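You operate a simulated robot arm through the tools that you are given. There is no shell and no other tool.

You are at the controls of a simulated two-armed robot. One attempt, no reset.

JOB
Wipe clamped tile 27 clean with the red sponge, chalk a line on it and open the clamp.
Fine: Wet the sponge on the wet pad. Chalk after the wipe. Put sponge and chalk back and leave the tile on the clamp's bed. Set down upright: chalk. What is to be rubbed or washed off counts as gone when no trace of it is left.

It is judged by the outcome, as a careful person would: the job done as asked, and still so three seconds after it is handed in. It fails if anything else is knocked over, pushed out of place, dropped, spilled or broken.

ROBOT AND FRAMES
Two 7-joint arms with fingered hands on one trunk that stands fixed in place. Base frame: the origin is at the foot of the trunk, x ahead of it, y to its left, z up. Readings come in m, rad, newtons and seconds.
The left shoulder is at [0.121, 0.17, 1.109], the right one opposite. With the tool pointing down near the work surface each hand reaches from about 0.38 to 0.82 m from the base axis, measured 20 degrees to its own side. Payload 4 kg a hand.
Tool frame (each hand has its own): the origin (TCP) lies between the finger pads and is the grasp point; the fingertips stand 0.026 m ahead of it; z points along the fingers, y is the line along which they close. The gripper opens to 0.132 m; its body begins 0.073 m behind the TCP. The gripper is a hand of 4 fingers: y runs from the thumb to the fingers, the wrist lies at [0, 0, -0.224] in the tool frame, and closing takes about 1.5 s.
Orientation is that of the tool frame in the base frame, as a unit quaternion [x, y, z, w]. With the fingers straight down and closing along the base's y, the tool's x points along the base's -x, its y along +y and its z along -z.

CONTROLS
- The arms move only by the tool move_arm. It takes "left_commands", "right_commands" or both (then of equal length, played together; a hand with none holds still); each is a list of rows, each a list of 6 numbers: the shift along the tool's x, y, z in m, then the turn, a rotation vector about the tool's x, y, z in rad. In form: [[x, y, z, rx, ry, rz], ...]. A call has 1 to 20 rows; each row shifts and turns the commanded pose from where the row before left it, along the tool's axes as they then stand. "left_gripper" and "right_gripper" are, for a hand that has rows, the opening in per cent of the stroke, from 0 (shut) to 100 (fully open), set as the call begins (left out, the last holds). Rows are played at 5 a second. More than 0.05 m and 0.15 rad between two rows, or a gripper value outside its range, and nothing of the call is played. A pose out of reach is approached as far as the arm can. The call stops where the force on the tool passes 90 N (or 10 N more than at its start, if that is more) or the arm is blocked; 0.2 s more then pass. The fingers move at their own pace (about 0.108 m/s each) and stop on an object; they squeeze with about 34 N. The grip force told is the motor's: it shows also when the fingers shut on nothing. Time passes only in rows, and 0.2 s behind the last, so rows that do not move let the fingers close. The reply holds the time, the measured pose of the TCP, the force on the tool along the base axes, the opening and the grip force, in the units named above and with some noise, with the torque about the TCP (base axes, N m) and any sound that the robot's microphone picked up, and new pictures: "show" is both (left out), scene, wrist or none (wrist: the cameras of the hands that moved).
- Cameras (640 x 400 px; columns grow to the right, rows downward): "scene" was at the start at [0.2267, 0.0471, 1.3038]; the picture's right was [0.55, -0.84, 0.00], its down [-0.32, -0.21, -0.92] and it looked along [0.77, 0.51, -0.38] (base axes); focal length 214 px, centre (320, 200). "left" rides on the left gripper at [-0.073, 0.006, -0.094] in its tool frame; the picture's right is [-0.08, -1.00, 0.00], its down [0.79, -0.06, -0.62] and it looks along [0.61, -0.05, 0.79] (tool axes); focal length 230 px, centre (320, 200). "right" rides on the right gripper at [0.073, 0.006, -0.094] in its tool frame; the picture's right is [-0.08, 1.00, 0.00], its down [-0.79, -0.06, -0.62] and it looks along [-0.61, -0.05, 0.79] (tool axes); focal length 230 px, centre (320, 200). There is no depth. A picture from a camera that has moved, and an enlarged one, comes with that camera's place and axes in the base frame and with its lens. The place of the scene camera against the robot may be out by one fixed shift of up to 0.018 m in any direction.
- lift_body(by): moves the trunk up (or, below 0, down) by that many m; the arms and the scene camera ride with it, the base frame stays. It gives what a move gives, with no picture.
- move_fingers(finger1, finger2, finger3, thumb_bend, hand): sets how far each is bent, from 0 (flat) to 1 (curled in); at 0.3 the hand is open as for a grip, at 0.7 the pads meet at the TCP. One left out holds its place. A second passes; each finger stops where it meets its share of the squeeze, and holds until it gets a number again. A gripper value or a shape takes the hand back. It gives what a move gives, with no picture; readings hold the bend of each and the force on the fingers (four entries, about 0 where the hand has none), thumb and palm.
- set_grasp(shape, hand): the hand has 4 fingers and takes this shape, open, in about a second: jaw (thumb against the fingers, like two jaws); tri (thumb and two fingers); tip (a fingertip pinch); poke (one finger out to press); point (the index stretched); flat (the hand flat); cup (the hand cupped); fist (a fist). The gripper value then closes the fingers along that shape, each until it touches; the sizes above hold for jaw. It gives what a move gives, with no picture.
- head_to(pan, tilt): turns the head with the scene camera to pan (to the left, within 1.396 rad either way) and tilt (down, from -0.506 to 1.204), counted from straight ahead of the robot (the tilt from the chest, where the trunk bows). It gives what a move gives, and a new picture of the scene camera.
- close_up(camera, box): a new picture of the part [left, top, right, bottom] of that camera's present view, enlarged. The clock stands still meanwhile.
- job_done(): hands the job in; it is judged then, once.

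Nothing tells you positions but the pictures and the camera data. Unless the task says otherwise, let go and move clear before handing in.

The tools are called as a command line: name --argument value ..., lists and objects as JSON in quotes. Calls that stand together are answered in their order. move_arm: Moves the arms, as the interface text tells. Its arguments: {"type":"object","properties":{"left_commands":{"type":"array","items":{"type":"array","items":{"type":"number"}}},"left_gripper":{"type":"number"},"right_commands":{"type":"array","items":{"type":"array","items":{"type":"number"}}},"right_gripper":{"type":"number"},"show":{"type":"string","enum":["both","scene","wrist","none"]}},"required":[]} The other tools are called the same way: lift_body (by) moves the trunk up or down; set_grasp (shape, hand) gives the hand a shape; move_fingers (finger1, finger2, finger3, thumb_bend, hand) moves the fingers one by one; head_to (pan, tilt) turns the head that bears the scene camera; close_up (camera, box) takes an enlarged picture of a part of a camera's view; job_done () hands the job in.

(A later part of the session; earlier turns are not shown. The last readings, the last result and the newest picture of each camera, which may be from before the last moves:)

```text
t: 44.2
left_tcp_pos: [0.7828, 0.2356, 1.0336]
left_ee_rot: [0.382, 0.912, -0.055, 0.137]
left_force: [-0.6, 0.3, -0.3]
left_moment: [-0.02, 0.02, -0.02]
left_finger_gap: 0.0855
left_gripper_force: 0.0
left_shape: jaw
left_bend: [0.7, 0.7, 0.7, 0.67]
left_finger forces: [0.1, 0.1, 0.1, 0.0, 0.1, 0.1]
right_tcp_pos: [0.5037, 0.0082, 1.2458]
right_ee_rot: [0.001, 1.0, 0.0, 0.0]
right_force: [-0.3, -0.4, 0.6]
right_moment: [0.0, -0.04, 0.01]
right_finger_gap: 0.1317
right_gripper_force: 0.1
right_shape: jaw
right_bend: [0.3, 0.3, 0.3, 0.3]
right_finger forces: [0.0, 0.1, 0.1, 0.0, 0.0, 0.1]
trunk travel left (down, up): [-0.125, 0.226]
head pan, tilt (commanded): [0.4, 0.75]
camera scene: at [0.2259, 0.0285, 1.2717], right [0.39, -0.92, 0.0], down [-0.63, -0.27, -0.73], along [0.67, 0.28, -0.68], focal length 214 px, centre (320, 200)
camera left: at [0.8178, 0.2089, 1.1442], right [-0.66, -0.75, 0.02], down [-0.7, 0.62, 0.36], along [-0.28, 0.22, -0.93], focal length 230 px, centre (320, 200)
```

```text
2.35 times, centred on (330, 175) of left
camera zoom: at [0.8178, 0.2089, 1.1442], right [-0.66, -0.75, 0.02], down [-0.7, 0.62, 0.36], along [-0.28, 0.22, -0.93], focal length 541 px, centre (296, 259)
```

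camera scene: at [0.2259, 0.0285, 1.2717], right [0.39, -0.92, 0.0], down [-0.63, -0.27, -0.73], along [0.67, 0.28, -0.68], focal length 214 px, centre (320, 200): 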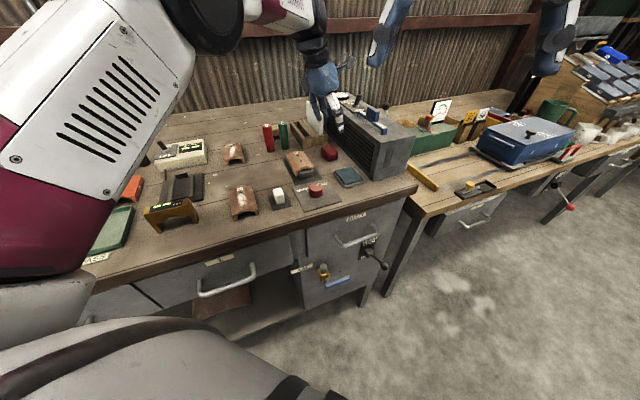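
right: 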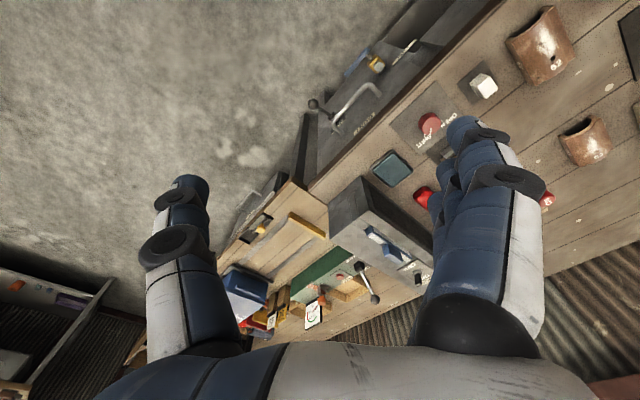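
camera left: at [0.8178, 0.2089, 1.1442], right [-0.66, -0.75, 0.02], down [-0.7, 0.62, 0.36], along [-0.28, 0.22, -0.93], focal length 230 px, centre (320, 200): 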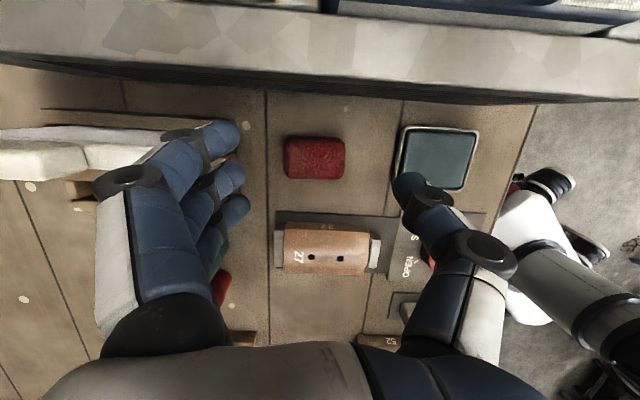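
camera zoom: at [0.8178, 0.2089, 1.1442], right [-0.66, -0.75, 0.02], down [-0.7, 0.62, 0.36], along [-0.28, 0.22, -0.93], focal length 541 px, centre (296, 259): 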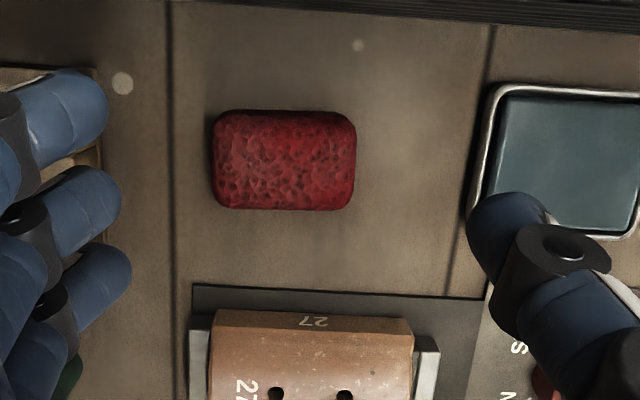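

The sponge is back in place. Next is the chalk: I'll move over it, bring the hand upright and look at it closely.

move_arm --left_commands '[[0.029, -0.0238, -0.0178, 0, 0, 0], [0.029, -0.0238, -0.0178, 0, 0, 0], [0.029, -0.0238, -0.0178, 0, 0, 0], [0.029, -0.0238, -0.0178, 0, 0, 0], [0.029, -0.0238, -0.0178, 0, 0, 0], [0.029, -0.0238, -0.0178, 0, 0, 0], [0, 0, 0, 0, 0.15, 0], [0, 0, 0, 0, 0.15, 0], [0, 0, 0, 0, 0, 0]]' --left_gripper 65 --show "both"

close_up --camera "left" --box '[220, 90, 420, 230]'

close_up --camera "scene" --box '[255, 170, 345, 220]'

```text
t: 46.2
left_tcp_pos: [0.5496, 0.2972, 1.0734]
left_ee_rot: [0.372, 0.928, -0.026, 0.008]
left_force: [0.4, -0.1, -0.5]
left_moment: [0.01, -0.02, -0.03]
left_finger_gap: 0.0858
left_gripper_force: 0.1
left_shape: jaw
left_bend: [0.7, 0.7, 0.7, 0.67]
left_finger forces: [0.0, 0.0, 0.0, 0.1, 0.0, 0.0]
left hand out of reach, approached as far as the arm can: row 6
right_tcp_pos: [0.5047, 0.0067, 1.2459]
right_ee_rot: [0.001, 1.0, 0.0, 0.002]
right_force: [0.3, -0.8, 0.9]
right_moment: [-0.02, 0.0, -0.02]
right_finger_gap: 0.1318
right_gripper_force: 0.1
right_shape: jaw
right_bend: [0.3, 0.3, 0.3, 0.3]
right_finger forces: [0.0, 0.0, 0.0, 0.1, 0.0, 0.1]
trunk travel left (down, up): [-0.125, 0.226]
head pan, tilt (commanded): [0.4, 0.75]
camera scene: at [0.231, 0.0049, 1.2702], right [0.11, -0.99, 0.0], down [-0.69, -0.07, -0.72], along [0.71, 0.08, -0.7], focal length 214 px, centre (320, 200)
camera left: at [0.6075, 0.255, 1.1692], right [-0.63, -0.78, 0.04], down [-0.61, 0.53, 0.59], along [-0.48, 0.35, -0.81], focal length 230 px, centre (320, 200)
```

scene: 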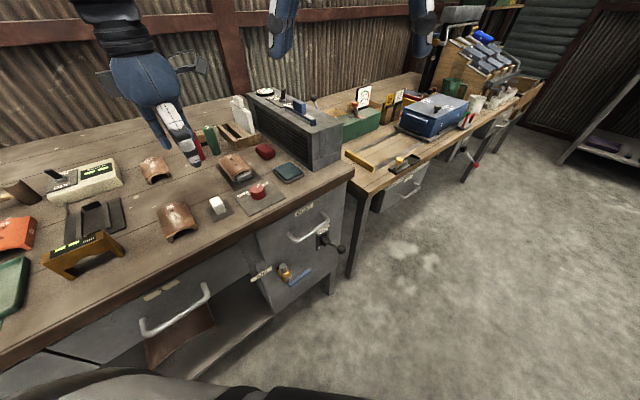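
left: 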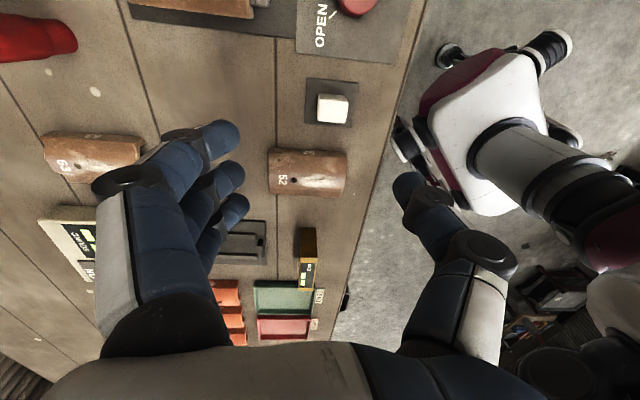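

```text
2.86 times, centred on (320, 160) of left
camera zoom: at [0.6075, 0.255, 1.1692], right [-0.63, -0.78, 0.04], down [-0.61, 0.53, 0.59], along [-0.48, 0.35, -0.81], focal length 657 px, centre (320, 314)
```

zoom: 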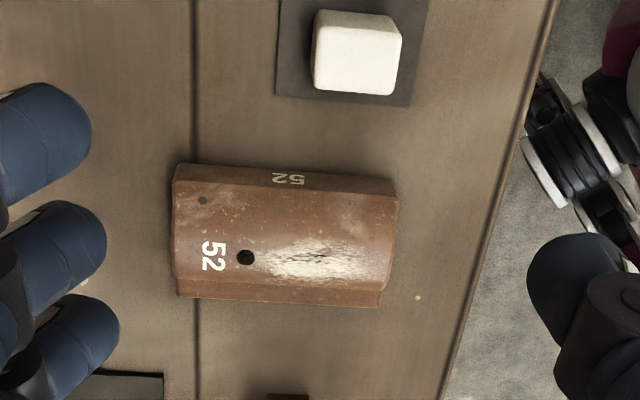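

```text
7.11 times, centred on (300, 195) of scene
camera zoom: at [0.231, 0.0049, 1.2702], right [0.11, -0.99, 0.0], down [-0.69, -0.07, -0.72], along [0.71, 0.08, -0.7], focal length 1525 px, centre (462, 236)
```

zoom: 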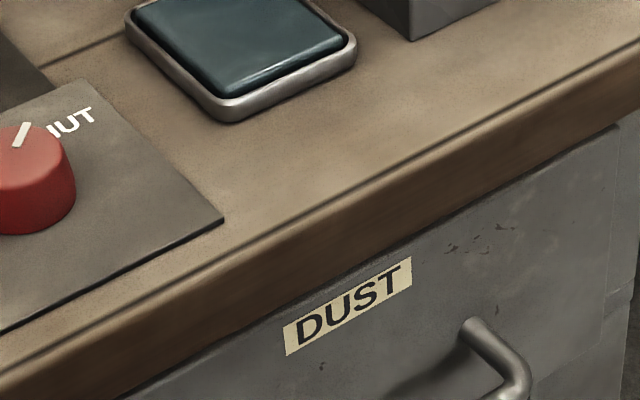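

Something nudged the head while the arm folded in close (the scene camera turned), so this wrist angle is poor near the robot. I'll turn the hand to a more natural angle, closing along the bench's length, and re-aim the head.

move_arm --left_commands '[[0, 0.02, 0, -0.0423, 0.0342, 0], [0, 0.02, 0, 0, 0, 0], [0, 0, 0, 0, 0, -0.1407], [0, 0, 0, 0, 0, -0.1407], [0, 0, 0, 0, 0, -0.1407], [0, 0, 0, 0, 0, -0.1407], [0, 0, 0, 0, 0, -0.1407], [0, 0, 0, 0, 0, -0.1407], [0, 0, 0, 0, 0, -0.1407], [0, 0, 0, 0, 0, -0.1407], [0, 0, 0, 0, 0, -0.1407], [0, 0, 0, 0, 0, -0.1407], [0, 0, 0, 0, 0, -0.1407], [0, 0, 0, 0, 0, 0]]' --show "wrist"

head_to --pan 0.4 --tilt 0.75

```text
t: 49.2
left_tcp_pos: [0.5791, 0.3163, 1.0816]
left_ee_rot: [-0.373, 0.928, 0.018, 0.014]
left_force: [-0.6, 0.2, 0.1]
left_moment: [0.01, -0.02, 0.02]
left_finger_gap: 0.0855
left_gripper_force: 0.0
left_shape: jaw
left_bend: [0.7, 0.7, 0.7, 0.67]
left_finger forces: [0.0, 0.1, 0.0, 0.1, 0.0, 0.0]
right_tcp_pos: [0.5037, 0.0065, 1.2459]
right_ee_rot: [0.001, 1.0, 0.0, 0.001]
right_force: [-0.1, 0.6, 0.9]
right_moment: [-0.02, 0.05, -0.02]
right_finger_gap: 0.1319
right_gripper_force: 0.0
right_shape: jaw
right_bend: [0.3, 0.3, 0.3, 0.3]
right_finger forces: [0.1, 0.0, 0.0, 0.1, 0.0, 0.0]
trunk travel left (down, up): [-0.125, 0.226]
head pan, tilt (commanded): [0.4, 0.75]
camera left: at [0.6274, 0.3664, 1.178], right [0.75, -0.67, -0.02], down [-0.53, -0.61, 0.58], along [-0.4, -0.43, -0.81], focal length 230 px, centre (320, 200)
```

left: 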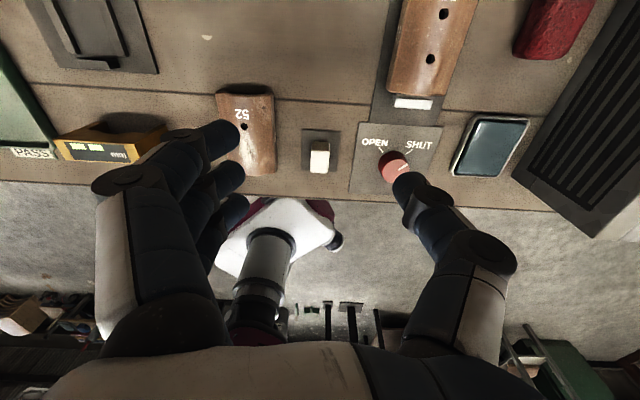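

```text
t: 49.8
left_tcp_pos: [0.5786, 0.3166, 1.0808]
left_ee_rot: [-0.372, 0.928, 0.018, 0.012]
left_force: [0.2, -0.6, 0.2]
left_moment: [-0.03, 0.01, -0.01]
left_finger_gap: 0.0856
left_gripper_force: 0.0
left_shape: jaw
left_bend: [0.7, 0.7, 0.7, 0.67]
left_finger forces: [0.0, 0.1, 0.0, 0.0, 0.0, 0.0]
right_tcp_pos: [0.5055, 0.0078, 1.2454]
right_ee_rot: [0.001, 1.0, 0.001, 0.001]
right_force: [0.3, 0.4, 1.0]
right_moment: [-0.02, 0.0, -0.02]
right_finger_gap: 0.132
right_gripper_force: 0.0
right_shape: jaw
right_bend: [0.3, 0.3, 0.3, 0.3]
right_finger forces: [0.0, 0.0, 0.1, 0.1, 0.0, 0.0]
trunk travel left (down, up): [-0.125, 0.226]
head pan, tilt (commanded): [0.4, 0.75]
camera scene: at [0.2286, 0.0043, 1.2665], right [0.1, -0.99, 0.0], down [-0.73, -0.07, -0.68], along [0.68, 0.07, -0.73], focal length 214 px, centre (320, 200)
```

scene: 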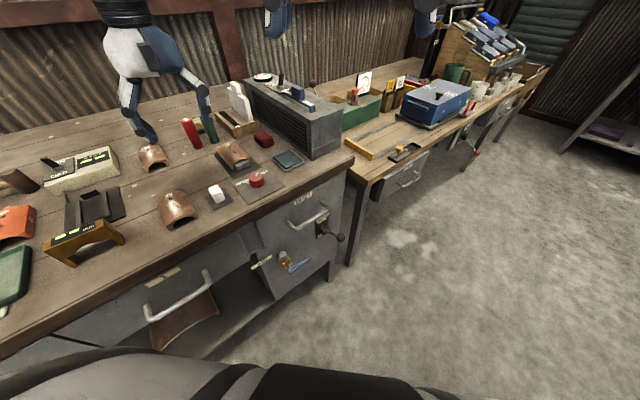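

head_to --pan 0.1 --tilt 0.7

```text
t: 50.6
left_tcp_pos: [0.5794, 0.3173, 1.0803]
left_ee_rot: [-0.372, 0.928, 0.018, 0.012]
left_force: [0.4, -0.3, -0.3]
left_moment: [-0.01, 0.01, -0.01]
left_finger_gap: 0.0857
left_gripper_force: 0.1
left_shape: jaw
left_bend: [0.7, 0.7, 0.7, 0.67]
left_finger forces: [0.0, 0.0, 0.0, 0.1, 0.1, 0.0]
right_tcp_pos: [0.5044, 0.0074, 1.2459]
right_ee_rot: [0.0, 1.0, 0.001, 0.001]
right_force: [-0.1, -0.2, 0.0]
right_moment: [-0.03, 0.05, 0.01]
right_finger_gap: 0.1321
right_gripper_force: 0.1
right_shape: jaw
right_bend: [0.3, 0.3, 0.3, 0.3]
right_finger forces: [0.1, 0.1, 0.1, 0.1, 0.0, 0.1]
trunk travel left (down, up): [-0.125, 0.226]
head pan, tilt (commanded): [0.099, 0.7]
camera scene: at [0.2338, 0.0046, 1.276], right [0.1, -1.0, 0.0], down [-0.64, -0.06, -0.76], along [0.76, 0.08, -0.64], focal length 214 px, centre (320, 200)
```

scene: 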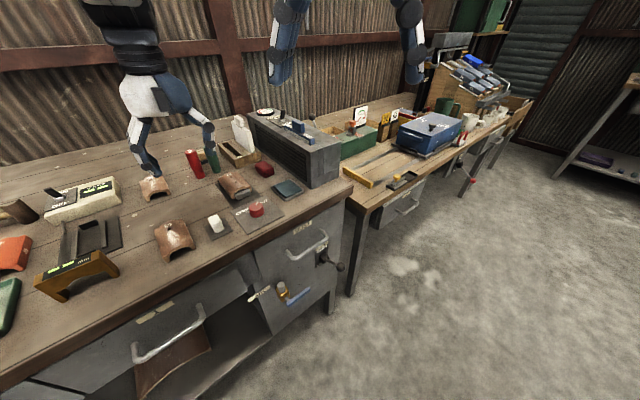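

close_up --camera "left" --box '[260, 90, 400, 200]'

close_up --camera "scene" --box '[190, 180, 300, 260]'

```text
3.64 times, centred on (330, 145) of left
camera zoom: at [0.6277, 0.3664, 1.175], right [0.75, -0.67, -0.02], down [-0.53, -0.61, 0.59], along [-0.41, -0.42, -0.81], focal length 837 px, centre (284, 400)
```

zoom: 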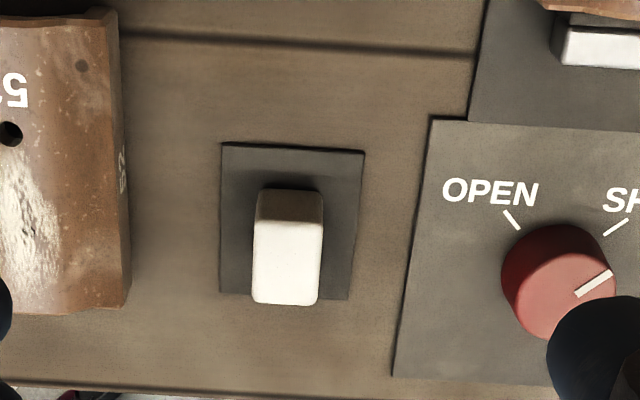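

```text
5.00 times, centred on (245, 220) of scene
camera zoom: at [0.2338, 0.0046, 1.276], right [0.1, -1.0, 0.0], down [-0.64, -0.06, -0.76], along [0.76, 0.08, -0.64], focal length 1072 px, centre (695, 100)
```

zoom: 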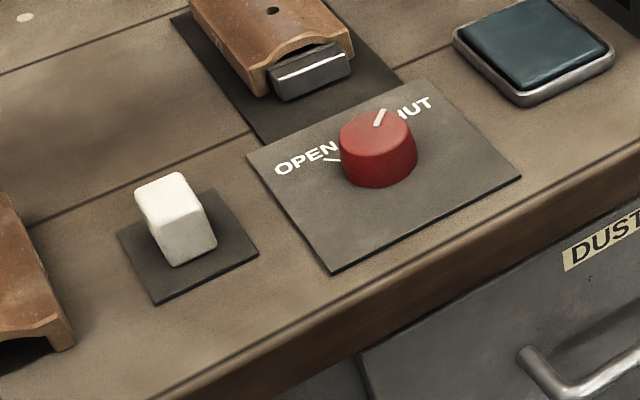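

The chalk is a block about 0.023 × 0.029 × 0.028 m at u/v ≈ (0.188, 0.577), i.e. [0.541, 0.275]. I'll test which finger shape suits it best, in free air here.

set_grasp --hand "left" --shape "tri"

move_arm --left_commands '[[0, 0, 0, 0.0244, 0.0357, -0.0235], [0, 0, 0, 0, 0, 0], [0, 0, 0, 0, 0, 0], [0, 0, 0, 0, 0, 0]]' --left_gripper 40 --show "wrist"

close_up --camera "left" --box '[200, 90, 440, 260]'

```text
t: 51.5
left_tcp_pos: [0.5785, 0.3169, 1.0794]
left_ee_rot: [-0.372, 0.928, 0.018, 0.011]
left_force: [0.9, 0.5, 0.0]
left_moment: [-0.01, 0.01, 0.0]
left_finger_gap: 0.1319
left_gripper_force: 0.1
left_shape: tri
left_bend: [0.3, 0.3, 0.0, 0.3]
left_finger forces: [0.0, 0.1, 0.1, 0.0, 0.1, 0.0]
right_tcp_pos: [0.5048, 0.0072, 1.2468]
right_ee_rot: [0.001, 1.0, 0.0, 0.0]
right_force: [-0.4, 1.0, 0.3]
right_moment: [-0.01, 0.0, 0.0]
right_finger_gap: 0.132
right_gripper_force: 0.0
right_shape: jaw
right_bend: [0.3, 0.3, 0.3, 0.3]
right_finger forces: [0.1, 0.0, 0.0, 0.0, 0.1, 0.0]
trunk travel left (down, up): [-0.125, 0.226]
head pan, tilt (commanded): [0.099, 0.7]
```

```text
t: 52.5
left_tcp_pos: [0.5799, 0.3142, 1.0812]
left_ee_rot: [-0.379, 0.925, 0.006, 0.002]
left_force: [-0.1, 0.3, 0.5]
left_moment: [-0.01, 0.0, 0.0]
left_finger_gap: 0.0534
left_gripper_force: 0.0
left_shape: tri
left_bend: [0.73, 0.73, 0.0, 0.7]
left_finger forces: [0.1, 0.0, 0.0, 0.0, 0.0, 0.0]
right_tcp_pos: [0.5036, 0.0071, 1.2457]
right_ee_rot: [0.0, 1.0, 0.001, 0.001]
right_force: [-0.2, -0.6, -0.5]
right_moment: [-0.01, -0.01, -0.01]
right_finger_gap: 0.1318
right_gripper_force: 0.2
right_shape: jaw
right_bend: [0.3, 0.3, 0.3, 0.3]
right_finger forces: [0.0, 0.0, 0.1, 0.1, 0.1, 0.0]
trunk travel left (down, up): [-0.125, 0.226]
head pan, tilt (commanded): [0.099, 0.7]
camera left: at [0.6283, 0.366, 1.1752], right [0.75, -0.66, -0.01], down [-0.52, -0.6, 0.61], along [-0.4, -0.45, -0.79], focal length 230 px, centre (320, 200)
```

left: 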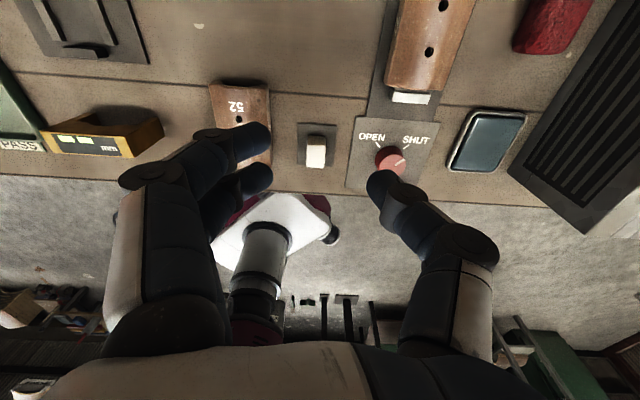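

```text
2.35 times, centred on (320, 175) of left
camera zoom: at [0.6283, 0.366, 1.1752], right [0.75, -0.66, -0.01], down [-0.52, -0.6, 0.61], along [-0.4, -0.45, -0.79], focal length 541 px, centre (320, 259)
```

zoom: 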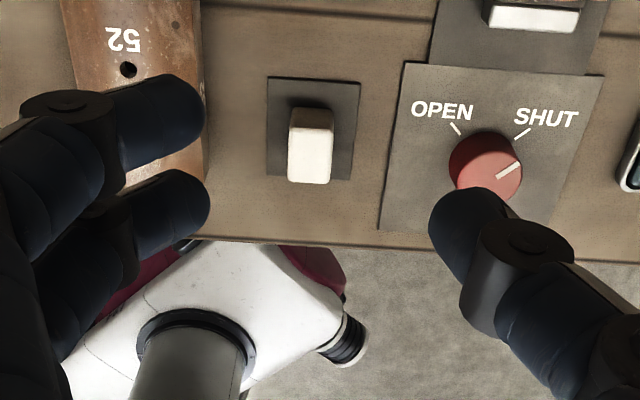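

Tri leaves one finger straight out, which I don't want near the bench. I'll try jaw instead and test closing only the middle finger and thumb, in the air.

set_grasp --hand "left" --shape "jaw"

move_arm --left_commands '[[0, 0, 0, 0.004, 0.0108, -0.018], [0, 0, 0, 0, 0, 0], [0, 0, 0, 0, 0, 0], [0, 0, 0, 0, 0, 0]]' --left_gripper 40 --show "wrist"

move_fingers --hand "left" --finger2 0.8 --thumb_bend 0.8

close_up --camera "left" --box '[200, 90, 440, 260]'

```text
t: 53.4
left_tcp_pos: [0.5787, 0.3126, 1.0811]
left_ee_rot: [-0.379, 0.925, 0.007, 0.003]
left_force: [-0.1, 0.5, 0.2]
left_moment: [0.0, 0.01, -0.03]
left_finger_gap: 0.1322
left_gripper_force: 0.1
left_shape: jaw
left_bend: [0.3, 0.3, 0.3, 0.3]
left_finger forces: [0.0, 0.0, 0.1, 0.0, 0.1, 0.0]
right_tcp_pos: [0.5049, 0.0064, 1.2462]
right_ee_rot: [0.0, 1.0, 0.0, 0.0]
right_force: [-0.1, -0.6, -0.6]
right_moment: [0.02, 0.01, -0.01]
right_finger_gap: 0.1319
right_gripper_force: 0.1
right_shape: jaw
right_bend: [0.3, 0.3, 0.3, 0.3]
right_finger forces: [0.0, 0.0, 0.1, 0.1, 0.0, 0.0]
trunk travel left (down, up): [-0.125, 0.226]
head pan, tilt (commanded): [0.099, 0.7]
```

```text
t: 54.4
left_tcp_pos: [0.5791, 0.3133, 1.0806]
left_ee_rot: [-0.387, 0.922, 0.003, -0.002]
left_force: [0.5, -1.1, -0.2]
left_moment: [0.01, -0.02, 0.02]
left_finger_gap: 0.0535
left_gripper_force: 0.1
left_shape: jaw
left_bend: [0.73, 0.73, 0.73, 0.7]
left_finger forces: [0.1, 0.1, 0.0, 0.0, 0.0, 0.0]
right_tcp_pos: [0.5037, 0.007, 1.2458]
right_ee_rot: [0.001, 1.0, 0.0, 0.002]
right_force: [0.9, 0.2, -0.4]
right_moment: [0.01, 0.0, 0.01]
right_finger_gap: 0.1319
right_gripper_force: 0.0
right_shape: jaw
right_bend: [0.3, 0.3, 0.3, 0.3]
right_finger forces: [0.1, 0.0, 0.0, 0.0, 0.1, 0.1]
trunk travel left (down, up): [-0.125, 0.226]
head pan, tilt (commanded): [0.099, 0.7]
camera left: at [0.6278, 0.3678, 1.1742], right [0.77, -0.64, -0.01], down [-0.5, -0.61, 0.62], along [-0.4, -0.47, -0.79], focal length 230 px, centre (320, 200)
```

left: 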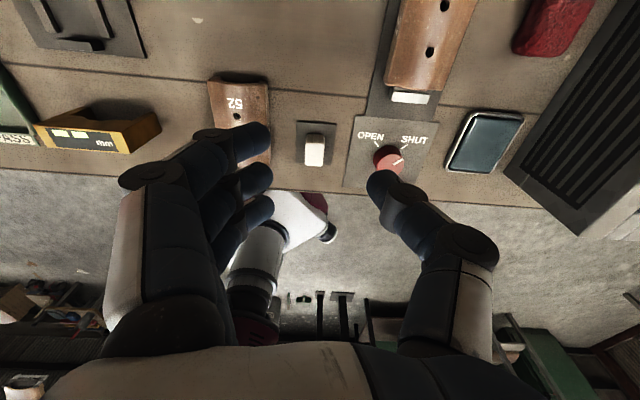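

```text
t: 55.4
left_tcp_pos: [0.5791, 0.3133, 1.0821]
left_ee_rot: [-0.388, 0.922, 0.004, -0.001]
left_force: [-0.5, 0.1, -0.1]
left_moment: [0.01, 0.0, -0.04]
left_finger_gap: 0.0339
left_gripper_force: 0.1
left_shape: fingers
left_bend: [0.73, 0.78, 0.73, 0.73]
left_finger forces: [0.0, 0.0, 0.1, 0.1, 0.1, 0.0]
right_tcp_pos: [0.5037, 0.0063, 1.2468]
right_ee_rot: [0.001, 1.0, 0.001, 0.0]
right_force: [0.0, -0.9, -0.5]
right_moment: [0.02, 0.01, 0.01]
right_finger_gap: 0.1319
right_gripper_force: 0.1
right_shape: jaw
right_bend: [0.3, 0.3, 0.3, 0.3]
right_finger forces: [0.0, 0.0, 0.1, 0.0, 0.0, 0.0]
trunk travel left (down, up): [-0.125, 0.226]
head pan, tilt (commanded): [0.099, 0.7]
```

```text
2.35 times, centred on (320, 175) of left
camera zoom: at [0.6278, 0.3678, 1.1743], right [0.77, -0.64, -0.01], down [-0.5, -0.61, 0.62], along [-0.4, -0.47, -0.79], focal length 541 px, centre (320, 259)
```

zoom: 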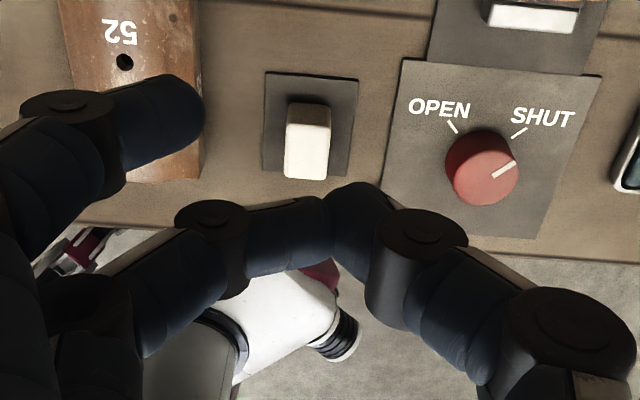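

The middle finger and thumb meet nicely while the others stay put. I'll reopen to a moderate jaw and come down over the chalk.

move_arm --left_commands '[[0, 0, 0, 0, 0, 0], [0, 0, 0, 0, 0, 0], [0, 0, 0, 0, 0, 0], [0.026, 0, 0.02, 0, 0, 0], [0.026, 0, 0.02, 0, 0, 0], [0, 0, 0.04, 0, 0, 0], [0, 0, 0, 0, 0, 0]]' --left_gripper 38 --show "both"

close_up --camera "left" --box '[220, 90, 420, 230]'

```text
t: 57.0
left_tcp_pos: [0.5414, 0.2801, 1.0024]
left_ee_rot: [-0.393, 0.919, -0.013, -0.005]
left_force: [-0.1, 0.3, 0.7]
left_moment: [0.02, 0.03, -0.01]
left_finger_gap: 0.0495
left_gripper_force: 0.0
left_shape: jaw
left_bend: [0.73, 0.74, 0.73, 0.7]
left_finger forces: [0.1, 0.0, 0.0, 0.0, 0.0, 0.0]
right_tcp_pos: [0.5044, 0.0066, 1.2471]
right_ee_rot: [0.0, 1.0, 0.0, 0.001]
right_force: [-0.8, -0.6, 0.2]
right_moment: [-0.02, -0.01, -0.03]
right_finger_gap: 0.1317
right_gripper_force: 0.0
right_shape: jaw
right_bend: [0.3, 0.3, 0.3, 0.3]
right_finger forces: [0.0, 0.1, 0.0, 0.0, 0.0, 0.0]
trunk travel left (down, up): [-0.125, 0.226]
head pan, tilt (commanded): [0.099, 0.7]
camera scene: at [0.2331, 0.0033, 1.2758], right [0.09, -1.0, 0.0], down [-0.65, -0.06, -0.76], along [0.76, 0.06, -0.65], focal length 214 px, centre (320, 200)
camera left: at [0.5886, 0.3381, 1.0944], right [0.78, -0.63, 0.02], down [-0.5, -0.59, 0.63], along [-0.39, -0.5, -0.77], focal length 230 px, centre (320, 200)
```

scene: 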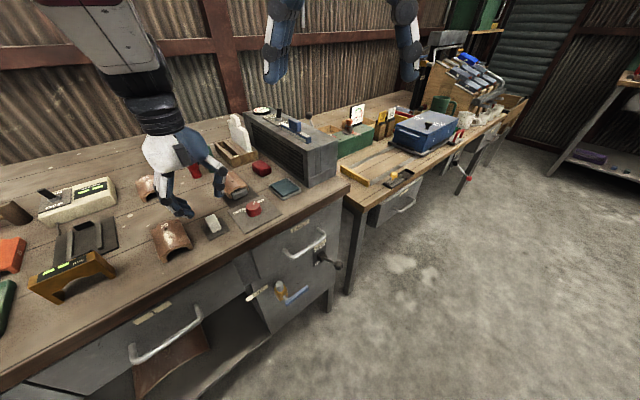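
left: 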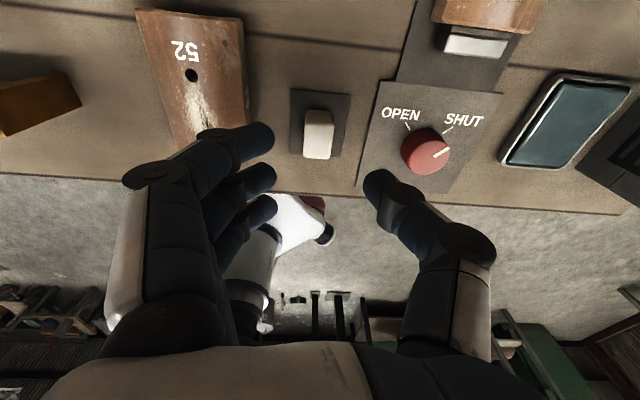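

```text
2.86 times, centred on (320, 160) of left
camera zoom: at [0.5886, 0.3381, 1.0944], right [0.78, -0.63, 0.02], down [-0.5, -0.59, 0.63], along [-0.39, -0.5, -0.77], focal length 657 px, centre (320, 314)
```

zoom: 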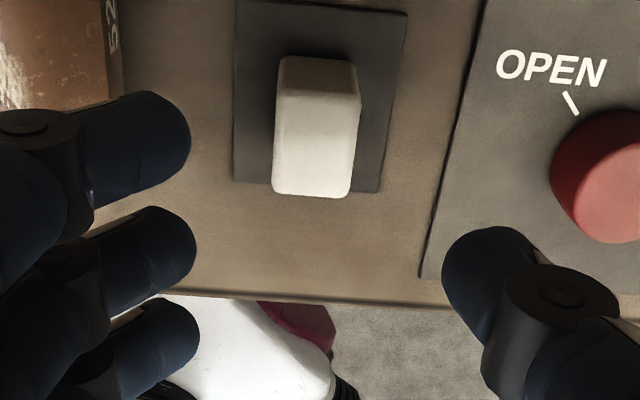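

The hand is over the chalk with a few mm of tracking error. I'll descend partway and recheck.

move_arm --left_commands '[[0, 0, 0.02, 0, 0, 0], [0, 0, 0.02, 0, 0, 0], [0, 0, 0, 0, 0, 0], [0, 0, 0, 0, 0, 0]]' --show "wrist"

close_up --camera "left" --box '[220, 90, 420, 230]'

```text
t: 58.0
left_tcp_pos: [0.5428, 0.2796, 0.9621]
left_ee_rot: [-0.392, 0.92, -0.003, -0.003]
left_force: [0.4, 0.3, 0.2]
left_moment: [-0.02, -0.01, -0.01]
left_finger_gap: 0.0496
left_gripper_force: 0.0
left_shape: jaw
left_bend: [0.73, 0.74, 0.73, 0.7]
left_finger forces: [0.1, 0.1, 0.0, 0.1, 0.0, 0.0]
right_tcp_pos: [0.5046, 0.0073, 1.2452]
right_ee_rot: [0.001, 1.0, 0.0, 0.001]
right_force: [-0.6, 0.7, -0.3]
right_moment: [-0.02, -0.01, -0.02]
right_finger_gap: 0.132
right_gripper_force: 0.1
right_shape: jaw
right_bend: [0.3, 0.3, 0.3, 0.3]
right_finger forces: [0.0, 0.1, 0.1, 0.0, 0.1, 0.1]
trunk travel left (down, up): [-0.125, 0.226]
head pan, tilt (commanded): [0.099, 0.7]
camera left: at [0.5897, 0.3352, 1.0541], right [0.77, -0.64, 0.0], down [-0.5, -0.6, 0.62], along [-0.39, -0.48, -0.78], focal length 230 px, centre (320, 200)
```

left: 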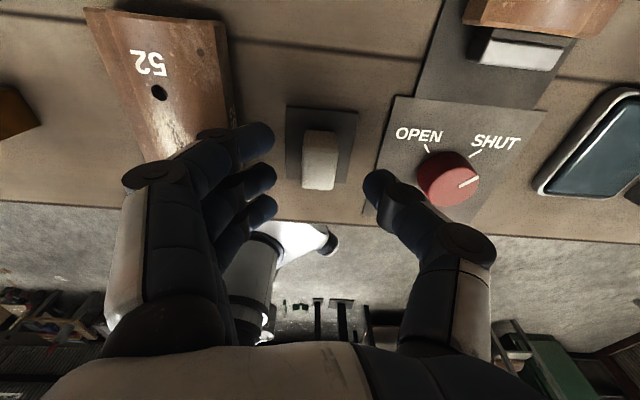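

```text
2.86 times, centred on (320, 160) of left
camera zoom: at [0.5897, 0.3352, 1.0541], right [0.77, -0.64, 0.0], down [-0.5, -0.6, 0.62], along [-0.39, -0.48, -0.78], focal length 657 px, centre (320, 314)
```

zoom: 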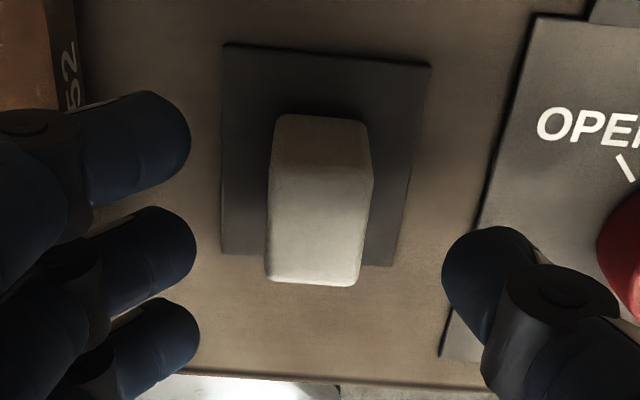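

The chalk is centred in the finger line; I need about 4.5 mm toward the front, then down to grip height.

move_arm --left_commands '[[0.0045, 0.0005, 0.006, 0, 0, 0], [0, 0, 0.0155, 0, 0, 0], [0, 0, 0.0155, 0, 0, 0], [0, 0, 0, 0, 0, 0], [0, 0, 0, 0, 0, 0]]' --show "wrist"

close_up --camera "left" --box '[220, 110, 420, 250]'

close_up --camera "scene" --box '[140, 150, 300, 270]'

```text
t: 59.2
left_tcp_pos: [0.5364, 0.2743, 0.9267]
left_ee_rot: [-0.387, 0.922, 0.003, 0.001]
left_force: [1.3, 3.8, 23.4]
left_moment: [0.13, 0.14, -0.04]
left_finger_gap: 0.0512
left_gripper_force: 0.1
left_shape: jaw
left_bend: [0.74, 0.74, 0.74, 0.7]
left_finger forces: [4.1, 4.7, 6.0, 0.0, 8.1, 0.0]
right_tcp_pos: [0.5022, 0.0072, 1.2483]
right_ee_rot: [0.001, 1.0, 0.0, 0.002]
right_force: [-0.7, -0.6, 0.5]
right_moment: [-0.04, 0.01, 0.01]
right_finger_gap: 0.132
right_gripper_force: 0.0
right_shape: jaw
right_bend: [0.3, 0.3, 0.3, 0.3]
right_finger forces: [0.0, 0.0, 0.0, 0.1, 0.0, 0.0]
trunk travel left (down, up): [-0.125, 0.226]
head pan, tilt (commanded): [0.099, 0.7]
camera left: at [0.586, 0.3285, 1.02], right [0.77, -0.64, -0.01], down [-0.51, -0.61, 0.61], along [-0.4, -0.47, -0.79], focal length 230 px, centre (320, 200)
```

left: 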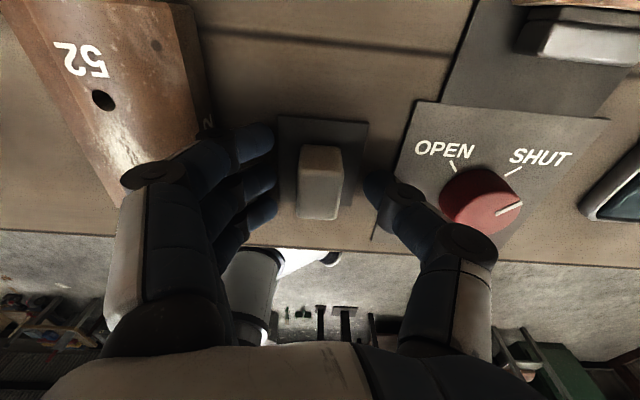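

```text
2.86 times, centred on (320, 180) of left
camera zoom: at [0.586, 0.3285, 1.02], right [0.77, -0.64, -0.01], down [-0.51, -0.61, 0.61], along [-0.4, -0.47, -0.79], focal length 657 px, centre (320, 257)
```

zoom: 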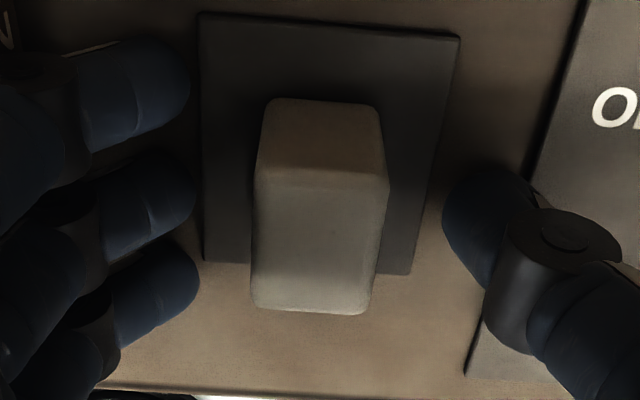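

```text
3.33 times, centred on (220, 210) of scene
camera zoom: at [0.2319, 0.0041, 1.2768], right [0.1, -1.0, 0.0], down [-0.64, -0.06, -0.77], along [0.76, 0.08, -0.64], focal length 715 px, centre (653, 167)
```

zoom: 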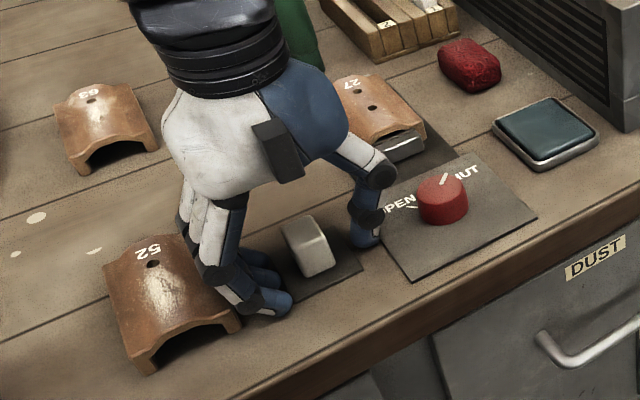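

The fingertips touched the bench (they reach farther than I assumed), with no harm done. I'll rise 12 mm and re-check before pinching.

move_arm --left_commands '[[0, 0, -0.0125, 0, 0, 0], [0, 0, 0, 0, 0, 0], [0, 0, 0, 0, 0, 0]]' --show "wrist"

close_up --camera "left" --box '[220, 110, 420, 250]'

```text
t: 60.0
left_tcp_pos: [0.5387, 0.2744, 0.9357]
left_ee_rot: [-0.388, 0.921, 0.003, -0.001]
left_force: [-0.6, 0.0, 1.1]
left_moment: [0.0, -0.01, -0.01]
left_finger_gap: 0.0506
left_gripper_force: 0.1
left_shape: jaw
left_bend: [0.74, 0.74, 0.74, 0.7]
left_finger forces: [0.0, 0.0, 0.0, 0.1, 0.1, 0.1]
right_tcp_pos: [0.5046, 0.0071, 1.2455]
right_ee_rot: [0.0, 1.0, 0.0, 0.0]
right_force: [-0.1, 0.6, -0.4]
right_moment: [0.02, 0.04, 0.01]
right_finger_gap: 0.1317
right_gripper_force: 0.0
right_shape: jaw
right_bend: [0.3, 0.3, 0.3, 0.3]
right_finger forces: [0.0, 0.0, 0.0, 0.0, 0.0, 0.1]
trunk travel left (down, up): [-0.125, 0.226]
head pan, tilt (commanded): [0.099, 0.7]
camera left: at [0.5866, 0.3287, 1.0292], right [0.77, -0.64, -0.01], down [-0.5, -0.61, 0.62], along [-0.4, -0.47, -0.79], focal length 230 px, centre (320, 200)
```

left: 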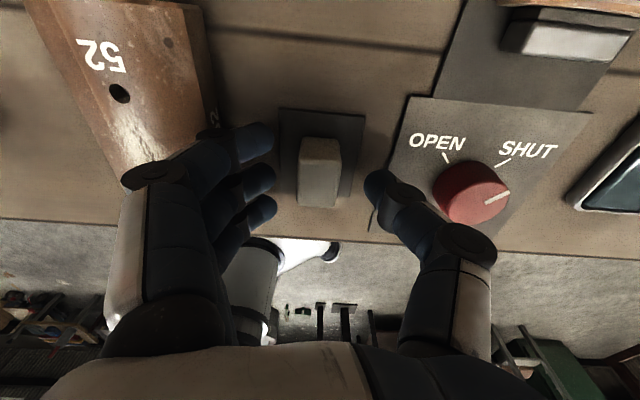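

```text
2.86 times, centred on (320, 180) of left
camera zoom: at [0.5866, 0.3287, 1.0292], right [0.77, -0.64, -0.01], down [-0.5, -0.61, 0.62], along [-0.4, -0.47, -0.79], focal length 657 px, centre (320, 257)
```

zoom: 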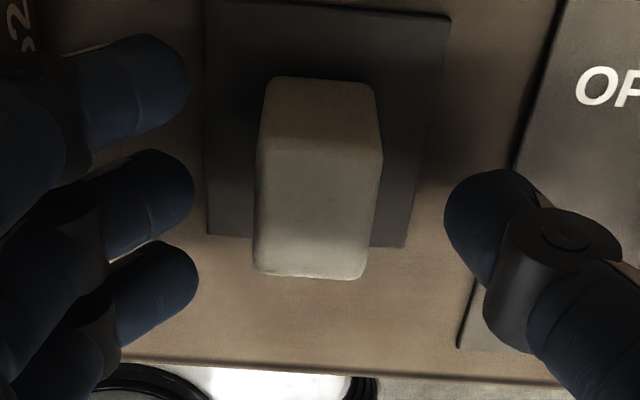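

Centred and about 1 cm above the plate. I'll pinch the chalk with the middle finger and thumb.

move_fingers --hand "left" --finger2 0.85 --thumb_bend 0.85

close_up --camera "left" --box '[220, 110, 420, 250]'

close_up --camera "scene" --box '[160, 180, 260, 250]'

```text
t: 61.0
left_tcp_pos: [0.5391, 0.2741, 0.9374]
left_ee_rot: [-0.388, 0.922, 0.002, -0.001]
left_force: [0.7, 0.0, 0.5]
left_moment: [0.02, 0.0, -0.02]
left_finger_gap: 0.028
left_gripper_force: 15.4
left_shape: fingers
left_bend: [0.73, 0.77, 0.74, 0.77]
left_finger forces: [0.3, 15.4, 0.0, 0.1, 15.5, 0.1]
right_tcp_pos: [0.5038, 0.0079, 1.2463]
right_ee_rot: [0.001, 1.0, 0.001, 0.001]
right_force: [-0.2, 0.3, 0.1]
right_moment: [0.02, -0.02, 0.02]
right_finger_gap: 0.1319
right_gripper_force: 0.1
right_shape: jaw
right_bend: [0.3, 0.3, 0.3, 0.3]
right_finger forces: [0.0, 0.0, 0.0, 0.0, 0.0, 0.1]
trunk travel left (down, up): [-0.125, 0.226]
head pan, tilt (commanded): [0.099, 0.7]
```

```text
2.86 times, centred on (320, 180) of left
camera zoom: at [0.5867, 0.3285, 1.0299], right [0.77, -0.64, -0.01], down [-0.5, -0.61, 0.62], along [-0.4, -0.47, -0.79], focal length 657 px, centre (320, 257)
```

zoom: 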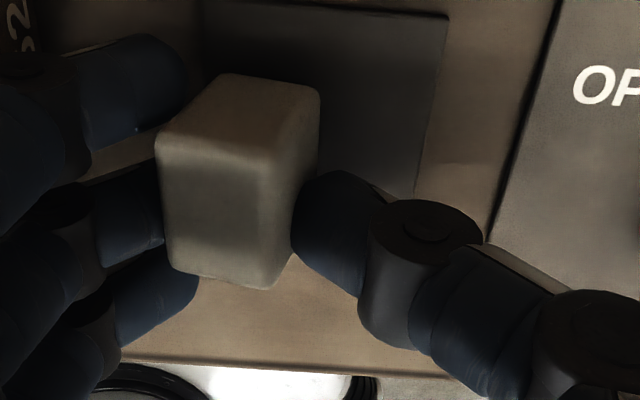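

```text
5.71 times, centred on (210, 215) of scene
camera zoom: at [0.2338, 0.0046, 1.2761], right [0.1, -1.0, 0.0], down [-0.64, -0.06, -0.76], along [0.76, 0.08, -0.64], focal length 1226 px, centre (949, 114)
```

zoom: 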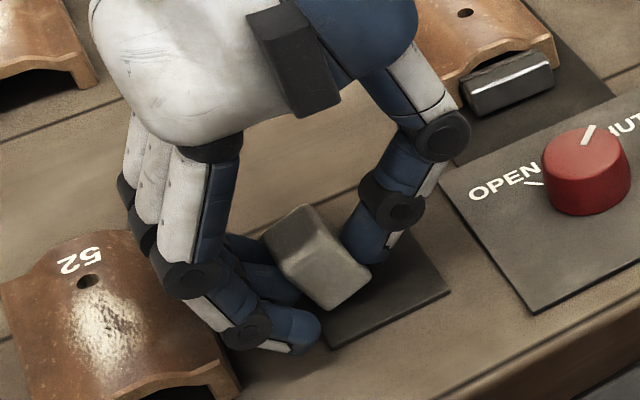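

The thumb closed faster and pushed the chalk askew. It is still upright on its plate. I'll let go, measure it again and take a steadier grip with two fingers against the thumb.

move_arm --left_commands '[[0, 0, 0, 0, 0, 0], [0, 0, 0, 0, 0, 0], [0, 0, 0, 0, 0, 0], [0, 0, 0, 0, 0, 0], [0, 0, 0, 0, 0, 0]]' --left_gripper 42 --show "wrist"

close_up --camera "left" --box '[220, 110, 420, 250]'

close_up --camera "scene" --box '[160, 180, 260, 250]'

```text
t: 62.2
left_tcp_pos: [0.5387, 0.2748, 0.9362]
left_ee_rot: [-0.387, 0.922, 0.002, -0.001]
left_force: [-0.2, 0.2, -0.4]
left_moment: [0.02, -0.01, -0.01]
left_finger_gap: 0.0547
left_gripper_force: 0.0
left_shape: jaw
left_bend: [0.73, 0.73, 0.73, 0.7]
left_finger forces: [0.0, 0.1, 0.1, 0.0, 0.0, 0.1]
right_tcp_pos: [0.5043, 0.007, 1.2472]
right_ee_rot: [0.001, 1.0, -0.001, 0.002]
right_force: [-0.3, 0.1, 0.0]
right_moment: [-0.02, -0.01, -0.02]
right_finger_gap: 0.132
right_gripper_force: 0.2
right_shape: jaw
right_bend: [0.3, 0.3, 0.3, 0.3]
right_finger forces: [0.0, 0.0, 0.0, 0.0, 0.0, 0.1]
trunk travel left (down, up): [-0.125, 0.226]
head pan, tilt (commanded): [0.099, 0.7]
camera left: at [0.5867, 0.3286, 1.0296], right [0.77, -0.64, -0.01], down [-0.5, -0.61, 0.62], along [-0.4, -0.47, -0.79], focal length 230 px, centre (320, 200)
```

left: 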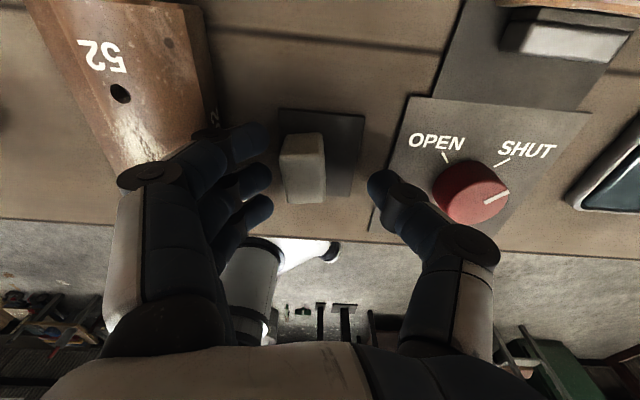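

```text
2.86 times, centred on (320, 180) of left
camera zoom: at [0.5867, 0.3286, 1.0296], right [0.77, -0.64, -0.01], down [-0.5, -0.61, 0.62], along [-0.4, -0.47, -0.79], focal length 657 px, centre (320, 257)
```

zoom: 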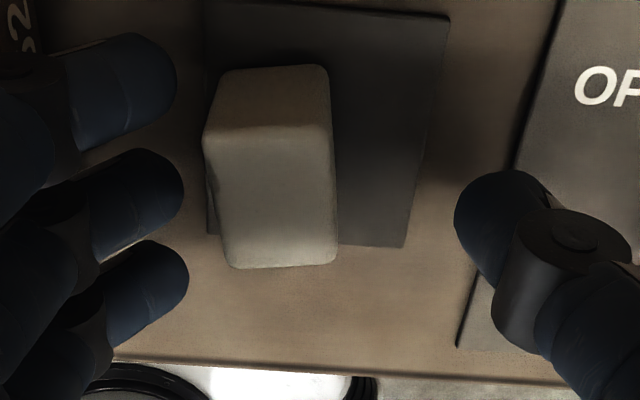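

```text
5.71 times, centred on (210, 215) of scene
camera zoom: at [0.2338, 0.0046, 1.2761], right [0.1, -1.0, 0.0], down [-0.64, -0.06, -0.76], along [0.76, 0.08, -0.64], focal length 1226 px, centre (949, 114)
```

zoom: 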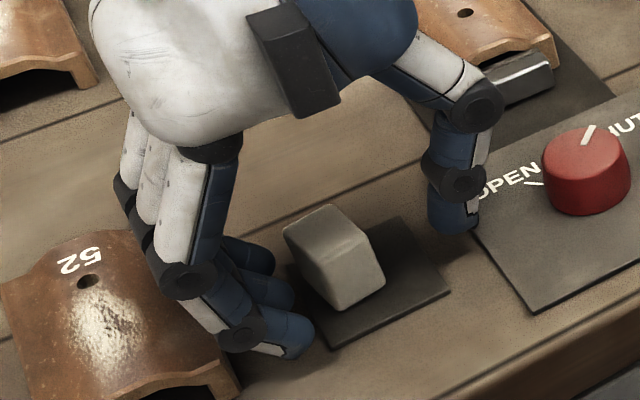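

The chalk now stands at about [0.534, 0.280], turned about 9°. I'll narrow the jaw slightly, align the hand with it, and place it between the thumb and fingers 2 and 3.

move_arm --left_commands '[[0, 0, 0, 0, 0, 0], [-0.005, 0.0039, 0, 0, 0, 0], [-0.0051, 0.0039, 0, 0, 0, -0.07], [0, 0, 0, 0, 0, -0.07], [0, 0, 0, 0, 0, 0], [0, 0, 0, 0, 0, 0]]' --left_gripper 34 --show "wrist"

close_up --camera "left" --box '[220, 110, 420, 250]'

close_up --camera "scene" --box '[160, 180, 260, 250]'

```text
t: 63.6
left_tcp_pos: [0.5412, 0.2871, 0.9364]
left_ee_rot: [-0.451, 0.892, 0.003, -0.002]
left_force: [0.0, 0.3, -0.7]
left_moment: [0.01, 0.0, -0.01]
left_finger_gap: 0.0454
left_gripper_force: 0.0
left_shape: jaw
left_bend: [0.73, 0.73, 0.73, 0.7]
left_finger forces: [0.1, 0.0, 0.1, 0.0, 0.1, 0.0]
right_tcp_pos: [0.5046, 0.0075, 1.2462]
right_ee_rot: [0.0, 1.0, 0.0, 0.0]
right_force: [-0.1, -0.3, -0.8]
right_moment: [-0.01, 0.0, -0.02]
right_finger_gap: 0.132
right_gripper_force: 0.0
right_shape: jaw
right_bend: [0.3, 0.3, 0.3, 0.3]
right_finger forces: [0.0, 0.1, 0.0, 0.1, 0.1, 0.1]
trunk travel left (down, up): [-0.125, 0.226]
head pan, tilt (commanded): [0.099, 0.7]
camera left: at [0.5804, 0.3472, 1.0296], right [0.85, -0.53, -0.01], down [-0.41, -0.67, 0.62], along [-0.33, -0.52, -0.79], focal length 230 px, centre (320, 200)
```

left: 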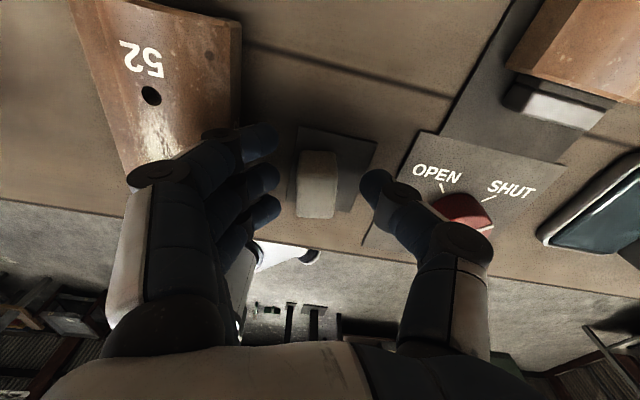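

```text
2.86 times, centred on (320, 180) of left
camera zoom: at [0.5804, 0.3472, 1.0296], right [0.85, -0.53, -0.01], down [-0.41, -0.67, 0.62], along [-0.33, -0.52, -0.79], focal length 657 px, centre (320, 257)
```

zoom: 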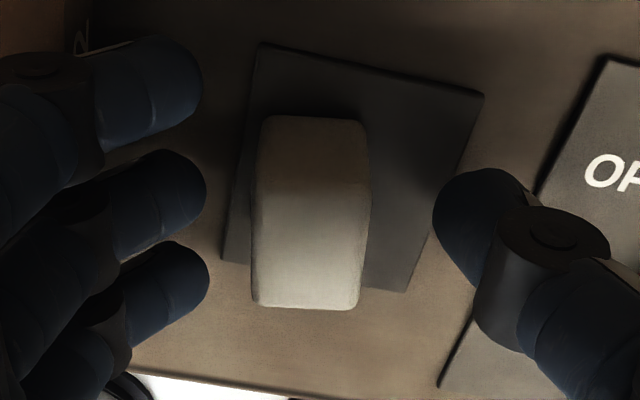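

```text
5.71 times, centred on (210, 215) of scene
camera zoom: at [0.2338, 0.0046, 1.2761], right [0.1, -1.0, 0.0], down [-0.64, -0.06, -0.76], along [0.76, 0.08, -0.64], focal length 1226 px, centre (949, 114)
```

zoom: 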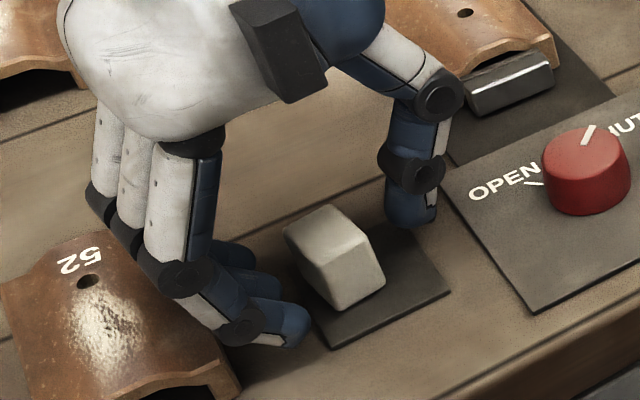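

Now the chalk is aligned between the thumb and fingers 2 and 3. I'll close gradually.

move_arm --left_commands '[[0, 0.001, 0, 0, 0, 0], [0, 0, 0, 0, 0, 0], [0, 0, 0, 0, 0, 0], [0, 0, 0, 0, 0, 0]]' --left_gripper 24 --show "none"

close_up --camera "left" --box '[220, 110, 420, 250]'

```text
t: 64.6
left_tcp_pos: [0.5395, 0.287, 0.936]
left_ee_rot: [-0.451, 0.893, 0.003, -0.002]
left_force: [-0.5, -0.8, -0.5]
left_moment: [-0.01, 0.01, 0.01]
left_finger_gap: 0.0321
left_gripper_force: 0.0
left_shape: jaw
left_bend: [0.73, 0.73, 0.73, 0.7]
left_finger forces: [0.0, 0.0, 0.0, 0.0, 0.0, 0.0]
right_tcp_pos: [0.5037, 0.0074, 1.2456]
right_ee_rot: [0.001, 1.0, 0.0, 0.001]
right_force: [0.0, 0.6, 0.3]
right_moment: [0.01, 0.02, 0.01]
right_finger_gap: 0.1319
right_gripper_force: 0.1
right_shape: jaw
right_bend: [0.3, 0.3, 0.3, 0.3]
right_finger forces: [0.0, 0.1, 0.1, 0.0, 0.1, 0.0]
trunk travel left (down, up): [-0.125, 0.226]
head pan, tilt (commanded): [0.099, 0.7]
```

```text
2.86 times, centred on (320, 180) of left
camera zoom: at [0.5795, 0.3478, 1.0297], right [0.85, -0.53, -0.01], down [-0.41, -0.67, 0.62], along [-0.33, -0.52, -0.79], focal length 657 px, centre (320, 257)
```

zoom: 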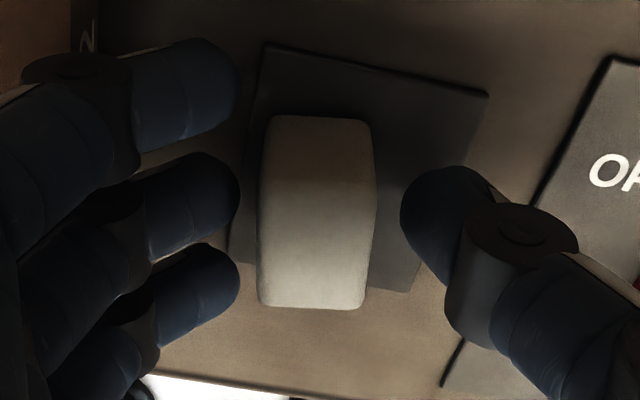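

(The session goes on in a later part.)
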